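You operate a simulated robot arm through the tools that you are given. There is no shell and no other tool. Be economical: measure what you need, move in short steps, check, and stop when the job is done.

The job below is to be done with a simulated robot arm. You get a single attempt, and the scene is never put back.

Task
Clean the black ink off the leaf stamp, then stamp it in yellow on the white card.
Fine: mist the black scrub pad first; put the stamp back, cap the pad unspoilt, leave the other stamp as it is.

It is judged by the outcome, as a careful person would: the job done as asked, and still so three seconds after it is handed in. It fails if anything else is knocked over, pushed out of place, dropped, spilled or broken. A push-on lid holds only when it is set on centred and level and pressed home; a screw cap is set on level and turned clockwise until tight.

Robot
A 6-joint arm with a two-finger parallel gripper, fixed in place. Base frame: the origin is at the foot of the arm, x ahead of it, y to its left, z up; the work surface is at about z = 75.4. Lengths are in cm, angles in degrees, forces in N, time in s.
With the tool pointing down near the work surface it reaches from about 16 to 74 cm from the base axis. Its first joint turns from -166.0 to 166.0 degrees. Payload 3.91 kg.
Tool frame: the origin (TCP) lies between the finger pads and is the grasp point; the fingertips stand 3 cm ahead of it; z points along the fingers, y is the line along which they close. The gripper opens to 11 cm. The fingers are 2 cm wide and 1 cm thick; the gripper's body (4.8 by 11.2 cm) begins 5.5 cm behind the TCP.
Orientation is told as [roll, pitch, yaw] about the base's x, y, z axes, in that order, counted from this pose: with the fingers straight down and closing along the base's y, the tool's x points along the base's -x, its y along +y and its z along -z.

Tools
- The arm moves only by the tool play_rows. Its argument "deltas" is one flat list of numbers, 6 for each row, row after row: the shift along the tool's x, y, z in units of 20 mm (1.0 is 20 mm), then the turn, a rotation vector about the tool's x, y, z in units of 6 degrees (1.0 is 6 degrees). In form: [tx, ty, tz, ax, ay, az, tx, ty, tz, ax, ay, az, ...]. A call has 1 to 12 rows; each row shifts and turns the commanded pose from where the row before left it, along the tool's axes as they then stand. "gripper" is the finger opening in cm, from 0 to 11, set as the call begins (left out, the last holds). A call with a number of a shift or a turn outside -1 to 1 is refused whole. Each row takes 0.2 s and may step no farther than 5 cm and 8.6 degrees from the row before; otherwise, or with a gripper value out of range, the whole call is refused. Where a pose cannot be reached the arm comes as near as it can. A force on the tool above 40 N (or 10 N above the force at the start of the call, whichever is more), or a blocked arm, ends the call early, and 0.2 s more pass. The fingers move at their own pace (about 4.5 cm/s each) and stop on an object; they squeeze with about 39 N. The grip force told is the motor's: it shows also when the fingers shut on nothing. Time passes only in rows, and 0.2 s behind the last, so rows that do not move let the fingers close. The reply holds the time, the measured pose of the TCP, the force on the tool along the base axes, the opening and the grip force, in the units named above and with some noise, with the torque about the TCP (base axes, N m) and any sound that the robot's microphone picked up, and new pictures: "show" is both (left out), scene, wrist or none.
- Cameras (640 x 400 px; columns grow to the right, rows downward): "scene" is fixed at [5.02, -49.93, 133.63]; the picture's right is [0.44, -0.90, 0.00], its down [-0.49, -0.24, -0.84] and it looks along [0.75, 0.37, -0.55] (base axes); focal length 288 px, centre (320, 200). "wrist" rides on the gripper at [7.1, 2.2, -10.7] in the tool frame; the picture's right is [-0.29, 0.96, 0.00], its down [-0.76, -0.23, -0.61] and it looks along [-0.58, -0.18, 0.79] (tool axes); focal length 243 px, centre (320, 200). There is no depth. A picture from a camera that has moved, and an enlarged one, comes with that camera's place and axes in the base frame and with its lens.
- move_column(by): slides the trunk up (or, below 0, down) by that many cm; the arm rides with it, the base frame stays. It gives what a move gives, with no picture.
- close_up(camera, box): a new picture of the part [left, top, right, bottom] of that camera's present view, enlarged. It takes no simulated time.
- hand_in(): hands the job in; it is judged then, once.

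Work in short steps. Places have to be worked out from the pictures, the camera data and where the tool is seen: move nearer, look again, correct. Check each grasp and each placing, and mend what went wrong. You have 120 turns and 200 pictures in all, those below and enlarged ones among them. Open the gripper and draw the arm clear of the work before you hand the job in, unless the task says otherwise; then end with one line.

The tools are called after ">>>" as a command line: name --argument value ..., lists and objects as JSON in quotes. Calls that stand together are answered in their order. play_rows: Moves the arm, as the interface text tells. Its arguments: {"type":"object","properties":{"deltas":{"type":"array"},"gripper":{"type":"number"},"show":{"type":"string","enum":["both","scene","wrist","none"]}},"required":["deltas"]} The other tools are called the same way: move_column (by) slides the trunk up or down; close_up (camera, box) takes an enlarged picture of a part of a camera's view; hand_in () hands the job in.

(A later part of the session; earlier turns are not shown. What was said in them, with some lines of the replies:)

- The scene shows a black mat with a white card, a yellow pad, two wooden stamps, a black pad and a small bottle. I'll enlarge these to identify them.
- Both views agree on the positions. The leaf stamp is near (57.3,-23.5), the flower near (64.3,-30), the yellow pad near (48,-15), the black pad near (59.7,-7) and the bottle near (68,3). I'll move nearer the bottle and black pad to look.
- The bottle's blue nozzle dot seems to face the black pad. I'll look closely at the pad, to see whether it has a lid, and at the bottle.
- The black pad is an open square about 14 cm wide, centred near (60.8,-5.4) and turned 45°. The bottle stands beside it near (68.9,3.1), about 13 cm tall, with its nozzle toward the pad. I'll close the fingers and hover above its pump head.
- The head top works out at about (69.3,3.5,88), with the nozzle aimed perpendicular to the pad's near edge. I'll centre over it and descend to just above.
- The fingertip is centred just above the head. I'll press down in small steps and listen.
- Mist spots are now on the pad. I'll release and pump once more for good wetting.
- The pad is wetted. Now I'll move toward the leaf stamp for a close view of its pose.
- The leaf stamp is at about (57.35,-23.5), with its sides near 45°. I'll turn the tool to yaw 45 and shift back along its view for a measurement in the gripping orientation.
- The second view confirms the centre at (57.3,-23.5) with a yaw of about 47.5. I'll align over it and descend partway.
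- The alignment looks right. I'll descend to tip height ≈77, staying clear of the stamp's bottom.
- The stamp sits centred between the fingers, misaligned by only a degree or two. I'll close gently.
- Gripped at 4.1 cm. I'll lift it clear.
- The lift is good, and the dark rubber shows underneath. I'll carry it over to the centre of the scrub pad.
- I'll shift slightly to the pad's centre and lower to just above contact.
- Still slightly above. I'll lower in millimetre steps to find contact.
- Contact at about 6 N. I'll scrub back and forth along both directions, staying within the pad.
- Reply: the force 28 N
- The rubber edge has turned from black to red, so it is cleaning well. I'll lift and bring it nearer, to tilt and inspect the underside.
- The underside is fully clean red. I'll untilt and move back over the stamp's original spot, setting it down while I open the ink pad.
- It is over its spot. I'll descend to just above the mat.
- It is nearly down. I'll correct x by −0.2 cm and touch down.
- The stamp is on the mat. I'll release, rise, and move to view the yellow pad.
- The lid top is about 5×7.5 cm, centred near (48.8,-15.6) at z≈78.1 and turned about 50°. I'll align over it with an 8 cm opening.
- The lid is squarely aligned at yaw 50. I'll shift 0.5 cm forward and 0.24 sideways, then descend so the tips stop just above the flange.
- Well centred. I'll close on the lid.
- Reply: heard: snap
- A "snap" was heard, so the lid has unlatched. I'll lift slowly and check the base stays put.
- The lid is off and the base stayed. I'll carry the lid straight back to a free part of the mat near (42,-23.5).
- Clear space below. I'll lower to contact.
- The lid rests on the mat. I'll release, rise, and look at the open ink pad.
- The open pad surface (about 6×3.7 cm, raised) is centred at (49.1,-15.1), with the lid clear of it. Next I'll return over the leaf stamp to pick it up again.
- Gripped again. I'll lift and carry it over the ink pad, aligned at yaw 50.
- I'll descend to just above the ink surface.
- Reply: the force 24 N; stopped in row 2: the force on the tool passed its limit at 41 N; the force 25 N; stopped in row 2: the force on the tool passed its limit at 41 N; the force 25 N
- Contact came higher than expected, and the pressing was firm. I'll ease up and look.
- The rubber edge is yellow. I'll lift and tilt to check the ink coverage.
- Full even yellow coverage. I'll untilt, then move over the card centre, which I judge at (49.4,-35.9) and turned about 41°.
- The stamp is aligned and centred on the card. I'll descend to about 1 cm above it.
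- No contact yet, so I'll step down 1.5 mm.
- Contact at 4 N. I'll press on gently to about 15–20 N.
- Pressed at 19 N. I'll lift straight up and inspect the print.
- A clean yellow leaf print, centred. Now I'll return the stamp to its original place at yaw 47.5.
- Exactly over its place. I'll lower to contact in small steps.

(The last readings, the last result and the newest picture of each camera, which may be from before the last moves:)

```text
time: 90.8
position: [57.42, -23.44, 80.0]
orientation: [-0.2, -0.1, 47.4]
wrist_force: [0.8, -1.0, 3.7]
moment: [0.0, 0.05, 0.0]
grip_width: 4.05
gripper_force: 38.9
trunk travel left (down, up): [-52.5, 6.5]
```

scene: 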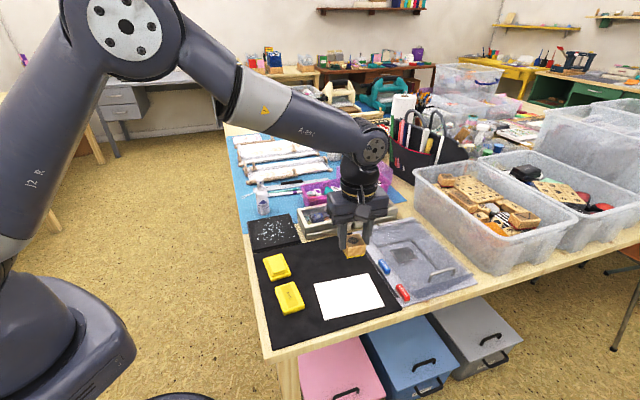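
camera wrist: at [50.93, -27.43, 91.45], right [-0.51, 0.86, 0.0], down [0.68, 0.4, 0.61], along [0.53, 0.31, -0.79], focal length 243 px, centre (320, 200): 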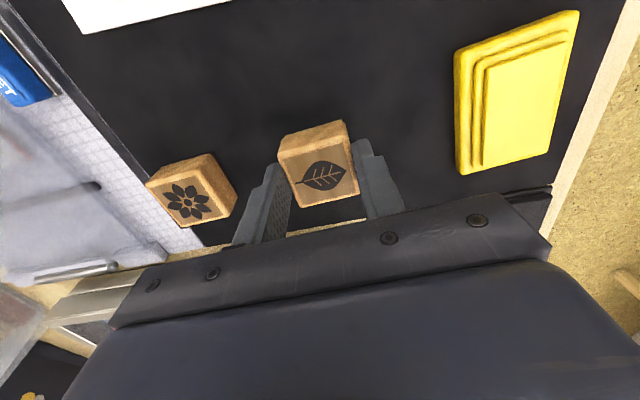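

Touchdown. I'll release, rise, and move above the lid at yaw 50.

>>> play_rows --deltas '[0, 0, 0, 0, 0, 0, 0, 0, 0, 0, 0, 0, 0, 0, -0.5, 0, 0, 0, 0, 0, -1, 0, 0, 0, 0, 0, -1, 0, 0, 0, 0, 0, -1, 0, 0, 0, 0, 0, -1, 0, 0, 0]' --gripper 7 --show "none"

>>> play_rows --deltas '[0.746, 0.809, 0, 0, 0, 0, 0.746, 0.809, 0, 0, 0, 0, 0.746, 0.809, 0, 0, 0, 0, 0.746, 0.809, 0, 0, 0, 0, 0.746, 0.809, 0, 0, 0, 0, 0.746, 0.809, 0, 0, 0, 0, 0.746, 0.809, 0, 0, 0, 0, 0, 0, 0, 0, 0, -0.42, 0, 0, 0.9, 0, 0, 0, 0, 0, 0.9, 0, 0, 0]' --show "both"

>>> close_up --camera "wrist" --box '[240, 80, 400, 220]'

```text
time: 92.5
position: [57.31, -23.66, 89.1]
orientation: [0.0, -0.1, 47.5]
wrist_force: [-0.1, -0.7, 0.0]
moment: [0.02, 0.03, 0.01]
grip_width: 7.01
gripper_force: 0.1
trunk travel left (down, up): [-52.5, 6.5]
```

```text
time: 94.7
position: [41.87, -23.38, 85.47]
orientation: [-0.1, -0.1, 50.0]
wrist_force: [-0.1, 0.5, -0.8]
moment: [0.04, 0.02, 0.0]
grip_width: 6.98
gripper_force: 0.0
trunk travel left (down, up): [-52.5, 6.5]
camera wrist: at [35.56, -27.66, 96.07], right [-0.55, 0.84, 0.0], down [0.66, 0.43, 0.61], along [0.51, 0.33, -0.79], focal length 243 px, centre (320, 200)
```

scene: 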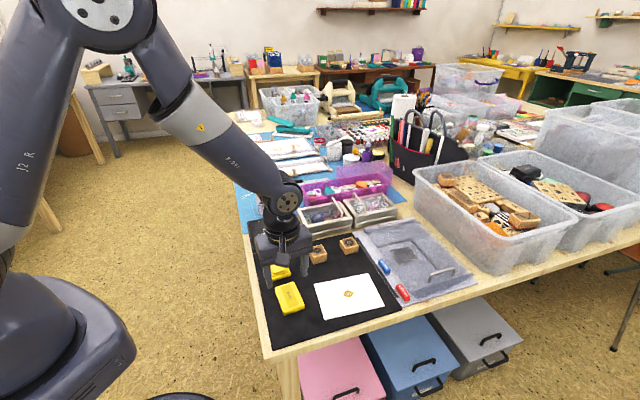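
wrist: 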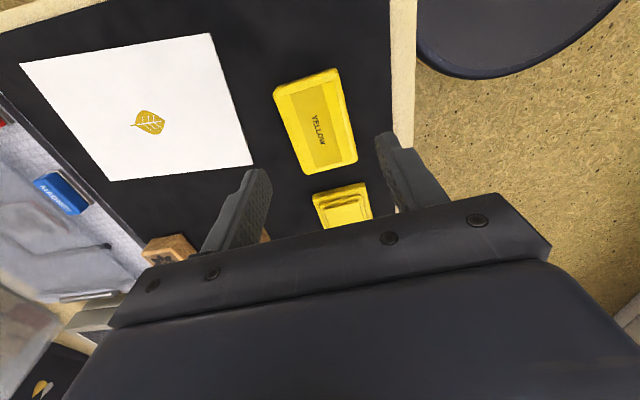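

```text
2.86 times, centred on (320, 150) of wrist
camera zoom: at [35.56, -27.66, 96.07], right [-0.55, 0.84, 0.0], down [0.66, 0.43, 0.61], along [0.51, 0.33, -0.79], focal length 693 px, centre (320, 343)
```

zoom: 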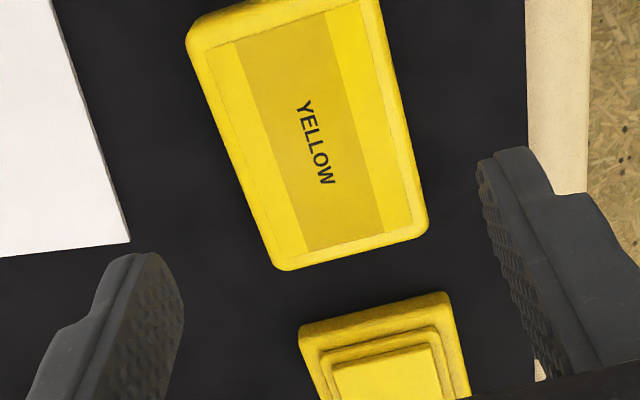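

The lid is where I left it. I'll descend to its former grip pose and close.

>>> play_rows --deltas '[0.03, -0.09, 0.8, 0, 0, 0, 0, 0, 0.8, 0, 0, 0, 0, 0, 0.8, 0, 0, 0, 0, 0, 0.77, 0, 0, 0]' --show "none"

>>> play_rows --deltas '[0, 0, 0, 0, 0, 0, 0, 0, 0, 0, 0, 0, 0, 0, 0, 0, 0, 0, 0, 0, 0, 0, 0, 0]' --gripper 4 --show "none"

>>> play_rows --deltas '[0, 0, -0.4, 0, 0, 0, 0, 0, -0.6, 0, 0, 0, 0, 0, -0.9, 0, 0, 0, 0, 0, -0.9, 0, 0, 0]' --show "wrist"

>>> close_up --camera "scene" --box '[240, 230, 330, 310]'

```text
time: 95.7
position: [42.01, -23.66, 79.06]
orientation: [-0.2, -0.1, 50.0]
wrist_force: [-0.2, -0.7, -0.3]
moment: [0.03, -0.02, -0.01]
grip_width: 7.0
gripper_force: 0.1
trunk travel left (down, up): [-52.5, 6.5]
```

```text
time: 96.7
position: [41.9, -23.59, 79.01]
orientation: [0.0, -0.1, 50.0]
wrist_force: [-0.3, -0.3, 0.2]
moment: [0.0, 0.0, -0.01]
grip_width: 5.07
gripper_force: 39.5
trunk travel left (down, up): [-52.5, 6.5]
```

```text
time: 97.7
position: [41.96, -23.65, 84.72]
orientation: [-0.1, -0.2, 50.0]
wrist_force: [-0.4, 0.0, -0.2]
moment: [-0.01, -0.04, -0.01]
grip_width: 5.06
gripper_force: 38.8
trunk travel left (down, up): [-52.5, 6.5]
camera wrist: at [35.69, -27.83, 95.3], right [-0.55, 0.84, 0.0], down [0.66, 0.43, 0.61], along [0.51, 0.33, -0.79], focal length 243 px, centre (320, 200)
```

wrist: 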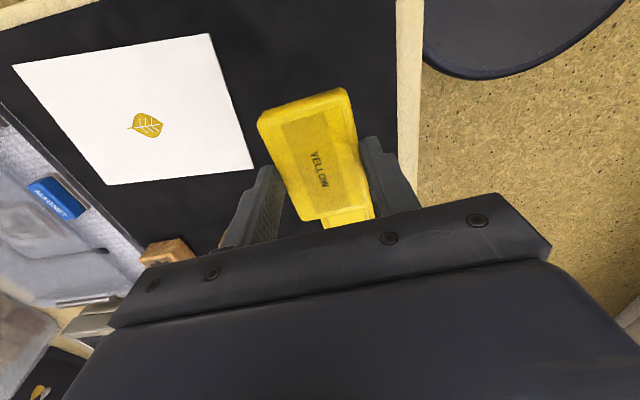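

```text
5.00 times, centred on (285, 270) of scene
camera zoom: at [5.02, -49.93, 133.63], right [0.44, -0.9, 0.0], down [-0.49, -0.24, -0.84], along [0.75, 0.37, -0.55], focal length 1438 px, centre (495, -150)
```

zoom: 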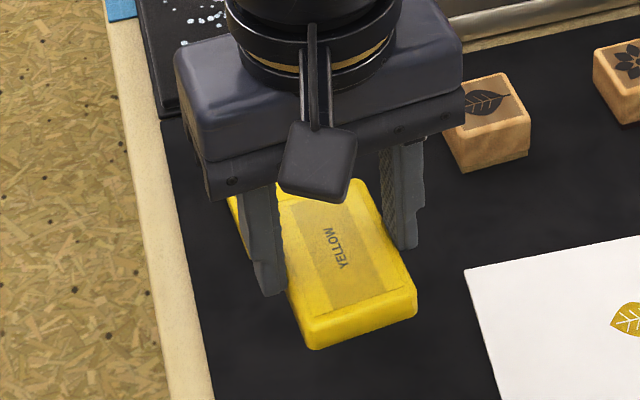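

Lid held. I'll carry it back over the base along the same line, staying high to check alignment.

>>> play_rows --deltas '[-0.914, 0.003, 0, 0, 0, 0, -0.914, 0.003, 0, 0, 0, 0, -0.914, 0.003, 0, 0, 0, 0, -0.914, 0.003, 0, 0, 0, 0, -0.914, 0.003, 0, 0, 0, 0, -0.914, 0.003, 0, 0, 0, 0, 0, 0, 0.6, 0, 0, 0, 0, 0, 0.5, 0, 0, 0]' --show "wrist"

>>> close_up --camera "scene" --box '[245, 230, 315, 290]'

>>> close_up --camera "wrist" --box '[230, 70, 390, 230]'

```text
time: 99.5
position: [48.92, -15.11, 82.59]
orientation: [-0.1, 0.0, 50.0]
wrist_force: [0.8, -0.2, -0.7]
moment: [0.0, -0.02, -0.04]
grip_width: 5.06
gripper_force: 39.0
trunk travel left (down, up): [-52.5, 6.5]
camera wrist: at [42.74, -19.28, 93.05], right [-0.55, 0.84, 0.0], down [0.66, 0.43, 0.61], along [0.51, 0.33, -0.79], focal length 243 px, centre (320, 200)
```

wrist: 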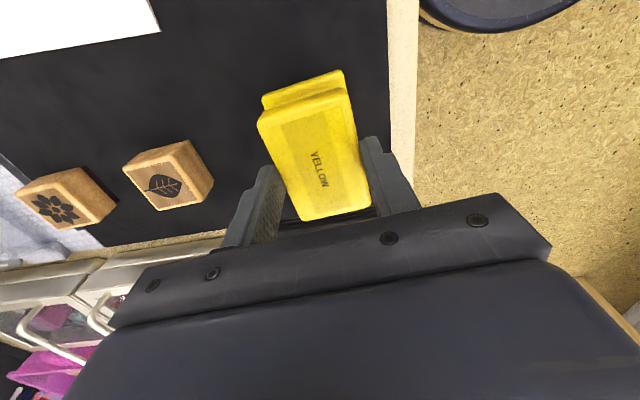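

```text
6.67 times, centred on (280, 260) of scene
camera zoom: at [5.02, -49.93, 133.63], right [0.44, -0.9, 0.0], down [-0.49, -0.24, -0.84], along [0.75, 0.37, -0.55], focal length 1917 px, centre (587, -200)
```

zoom: 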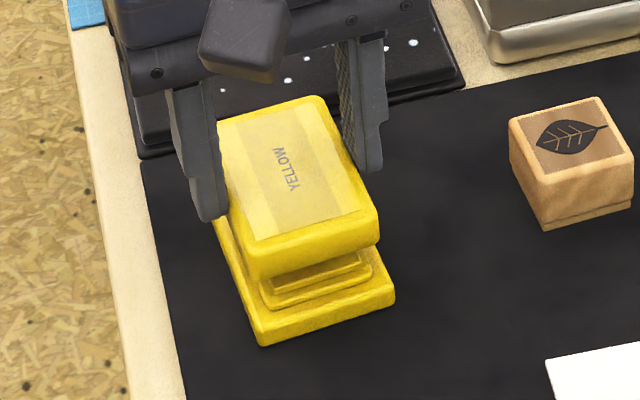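

```text
2.50 times, centred on (310, 150) of wrist
camera zoom: at [42.74, -19.28, 93.05], right [-0.55, 0.84, 0.0], down [0.66, 0.43, 0.61], along [0.51, 0.33, -0.79], focal length 606 px, centre (345, 325)
```

zoom: 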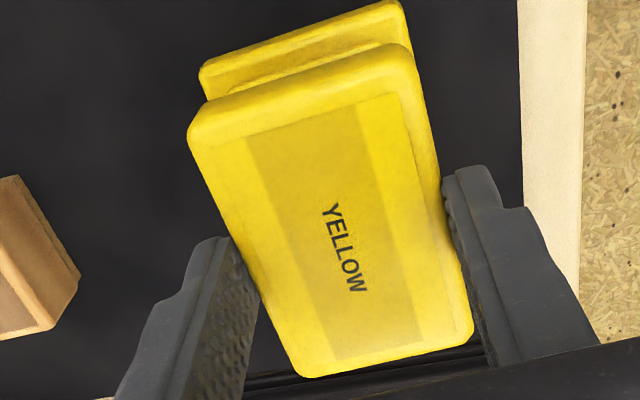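

Alignment matches the original lid pose within about 1 mm. I'll lower gently toward the seat.

>>> play_rows --deltas '[-0.02, 0, 0.5, 0, 0, 0, 0, 0, 0.4, 0, 0, 0, 0, 0, 0.1, 0, 0, 0, 0, 0, 0, 0, 0, 0]' --show "none"

>>> close_up --camera "scene" --box '[250, 240, 310, 290]'

```text
time: 100.5
position: [49.03, -15.25, 80.51]
orientation: [0.0, -0.1, 50.0]
wrist_force: [-0.1, 0.2, 0.5]
moment: [-0.01, -0.04, 0.0]
grip_width: 5.08
gripper_force: 38.8
trunk travel left (down, up): [-52.5, 6.5]
```

```text
8.00 times, centred on (280, 265) of scene
camera zoom: at [5.02, -49.93, 133.63], right [0.44, -0.9, 0.0], down [-0.49, -0.24, -0.84], along [0.75, 0.37, -0.55], focal length 2301 px, centre (640, -320)
```

zoom: 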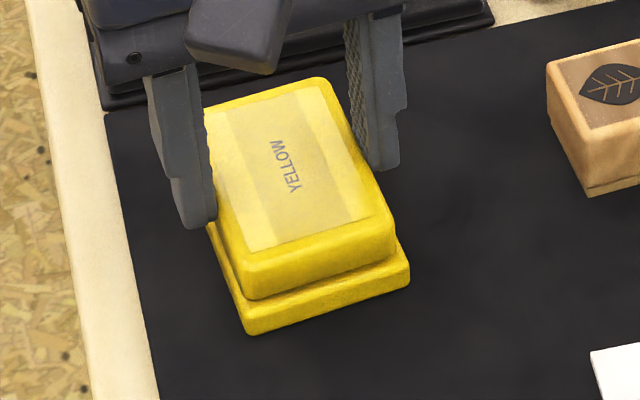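

The lid slid over the rim without resistance. I'll press it down in small steps, listening for the snap.

>>> play_rows --deltas '[0, 0, 0.1, 0, 0, 0, 0, 0, 0.05, 0, 0, 0, 0, 0, 0, 0, 0, 0]' --show "none"

```text
time: 101.2
position: [49.06, -15.26, 80.19]
orientation: [-0.1, -0.2, 50.0]
wrist_force: [-0.4, -2.0, 10.9]
moment: [-0.04, 0.17, 0.01]
grip_width: 5.1
gripper_force: 39.1
trunk travel left (down, up): [-52.5, 6.5]
```

>>> play_rows --deltas '[0, 0, 0.06, 0, 0, 0, 0, 0, 0, 0, 0, 0]' --show "none"

```text
time: 101.8
position: [49.05, -15.12, 80.28]
orientation: [-0.2, -0.2, 50.0]
wrist_force: [-0.8, -2.6, 21.6]
moment: [-0.06, 0.15, 0.02]
grip_width: 5.06
gripper_force: 39.0
trunk travel left (down, up): [-52.5, 6.5]
```

>>> play_rows --deltas '[0, 0, 0.06, 0, 0, 0, 0, 0, 0, 0, 0, 0]' --show "none"

>>> close_up --camera "scene" --box '[250, 240, 310, 290]'

```text
time: 102.6
position: [49.1, -15.07, 80.27]
orientation: [-0.5, -0.3, 50.0]
wrist_force: [-6.6, 2.2, 20.0]
moment: [0.17, 0.44, 0.03]
grip_width: 5.06
gripper_force: 39.2
trunk travel left (down, up): [-52.5, 6.5]
stopped in row 2: the force on the tool passed its limit at 40 N (the readings are from after the stop); the commanded pose is now the measured one
```

```text
8.00 times, centred on (280, 265) of scene
camera zoom: at [5.02, -49.93, 133.63], right [0.44, -0.9, 0.0], down [-0.49, -0.24, -0.84], along [0.75, 0.37, -0.55], focal length 2301 px, centre (640, -320)
```

zoom: 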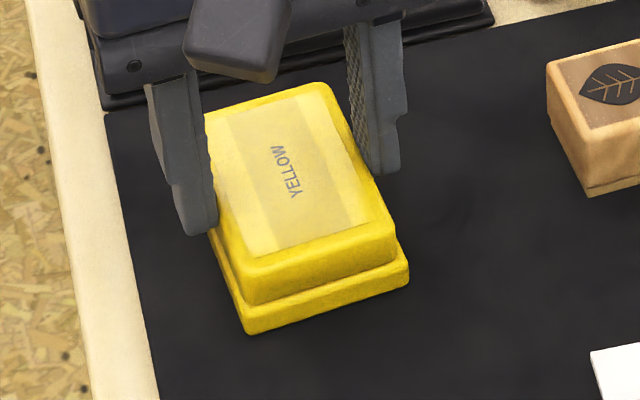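

Seated visually, but no snap yet. I'll ease off, release and see.

>>> play_rows --deltas '[0, 0, -0.04, 0, 0, 0, 0, 0, 0, 0, 0, 0]' --show "none"

>>> play_rows --deltas '[0, 0, 0, 0, 0, 0, 0, 0, 0, 0, 0, 0, 0, 0, 0, 0, 0, 0, 0, 0, -0.5, 0, 0, 0, 0, 0, -1, 0, 0, 0, 0, 0, -1, 0, 0, 0]' --gripper 7 --show "none"

>>> close_up --camera "scene" --box '[250, 240, 310, 290]'

```text
time: 103.2
position: [48.99, -15.28, 80.25]
orientation: [-0.4, -0.3, 50.0]
wrist_force: [-4.5, 2.1, 18.4]
moment: [0.2, 0.31, 0.0]
grip_width: 5.09
gripper_force: 39.1
trunk travel left (down, up): [-52.5, 6.5]
```

```text
time: 104.6
position: [49.12, -15.07, 85.07]
orientation: [-0.3, -0.2, 50.0]
wrist_force: [0.9, -1.0, -0.5]
moment: [0.0, -0.01, -0.01]
grip_width: 6.99
gripper_force: 0.1
trunk travel left (down, up): [-52.5, 6.5]
heard: snap
```

```text
8.00 times, centred on (280, 265) of scene
camera zoom: at [5.02, -49.93, 133.63], right [0.44, -0.9, 0.0], down [-0.49, -0.24, -0.84], along [0.75, 0.37, -0.55], focal length 2301 px, centre (640, -320)
```

zoom: 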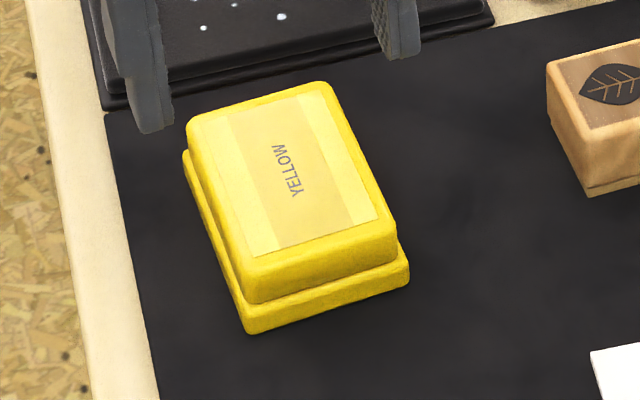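

The snap came on release, and the lid sits level as it did originally. I'll raise the arm clear and make a final check.

>>> play_rows --deltas '[0, 0, -1, 0, 0, 0, 0, 0, -1, 0, 0, 0, 0, 0, -1, 0, 0, 0, 0, 0, -1, 0, 0, 0, 0, 0, -1, 0, 0, 0, 0.7, 0.5, -1, 0, 0, 0, 0.7, 0.5, -1, 0, 0, 0, 0.7, 0.5, -1, 0, 0, 0, 0.7, 0.5, -1, 0, 0, 0, 0.7, 0.5, -1, 0, 0, 0]' --show "scene"

>>> close_up --camera "scene" --box '[230, 170, 410, 350]'

>>> close_up --camera "scene" --box '[240, 225, 370, 305]'

```text
time: 106.8
position: [40.52, -17.22, 105.1]
orientation: [-0.3, -0.2, 50.1]
wrist_force: [0.0, -0.8, 0.6]
moment: [0.01, 0.05, 0.01]
grip_width: 7.0
gripper_force: 0.0
trunk travel left (down, up): [-52.5, 6.5]
```

scene: 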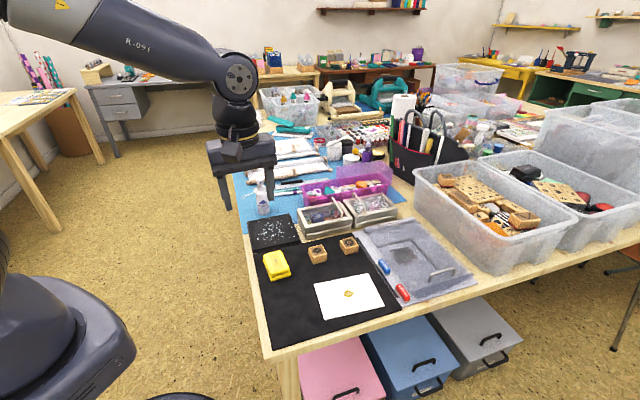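

```text
2.22 times, centred on (320, 260) of scene
camera zoom: at [5.02, -49.93, 133.63], right [0.44, -0.9, 0.0], down [-0.49, -0.24, -0.84], along [0.75, 0.37, -0.55], focal length 639 px, centre (320, 67)
```

zoom: 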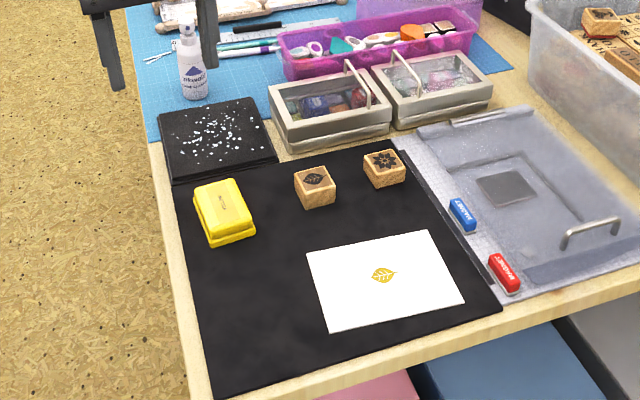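

```text
4.92 times, centred on (305, 265) of scene
camera zoom: at [5.02, -49.93, 133.63], right [0.44, -0.9, 0.0], down [-0.49, -0.24, -0.84], along [0.75, 0.37, -0.55], focal length 1416 px, centre (394, -120)
```

zoom: 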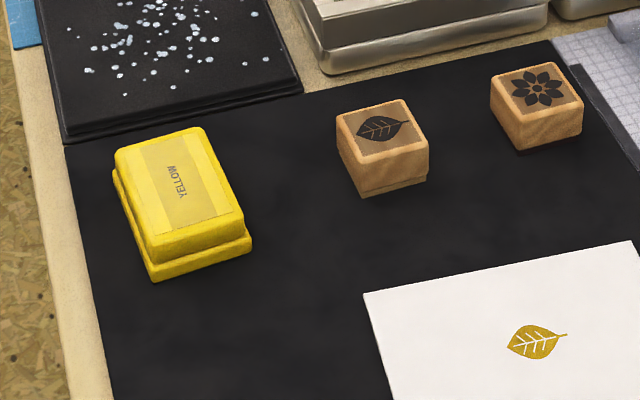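

Everything is back in its original place, the card has its yellow leaf, and the arm is clear. I'll hand it in.

>>> hand_in

```text
The job is handed in.
```

The leaf stamp was cleaned on the misted scrub pad and printed in yellow on the white card, then put back; the yellow pad is capped (its lid snapped shut) and the flower stamp was left as it was.
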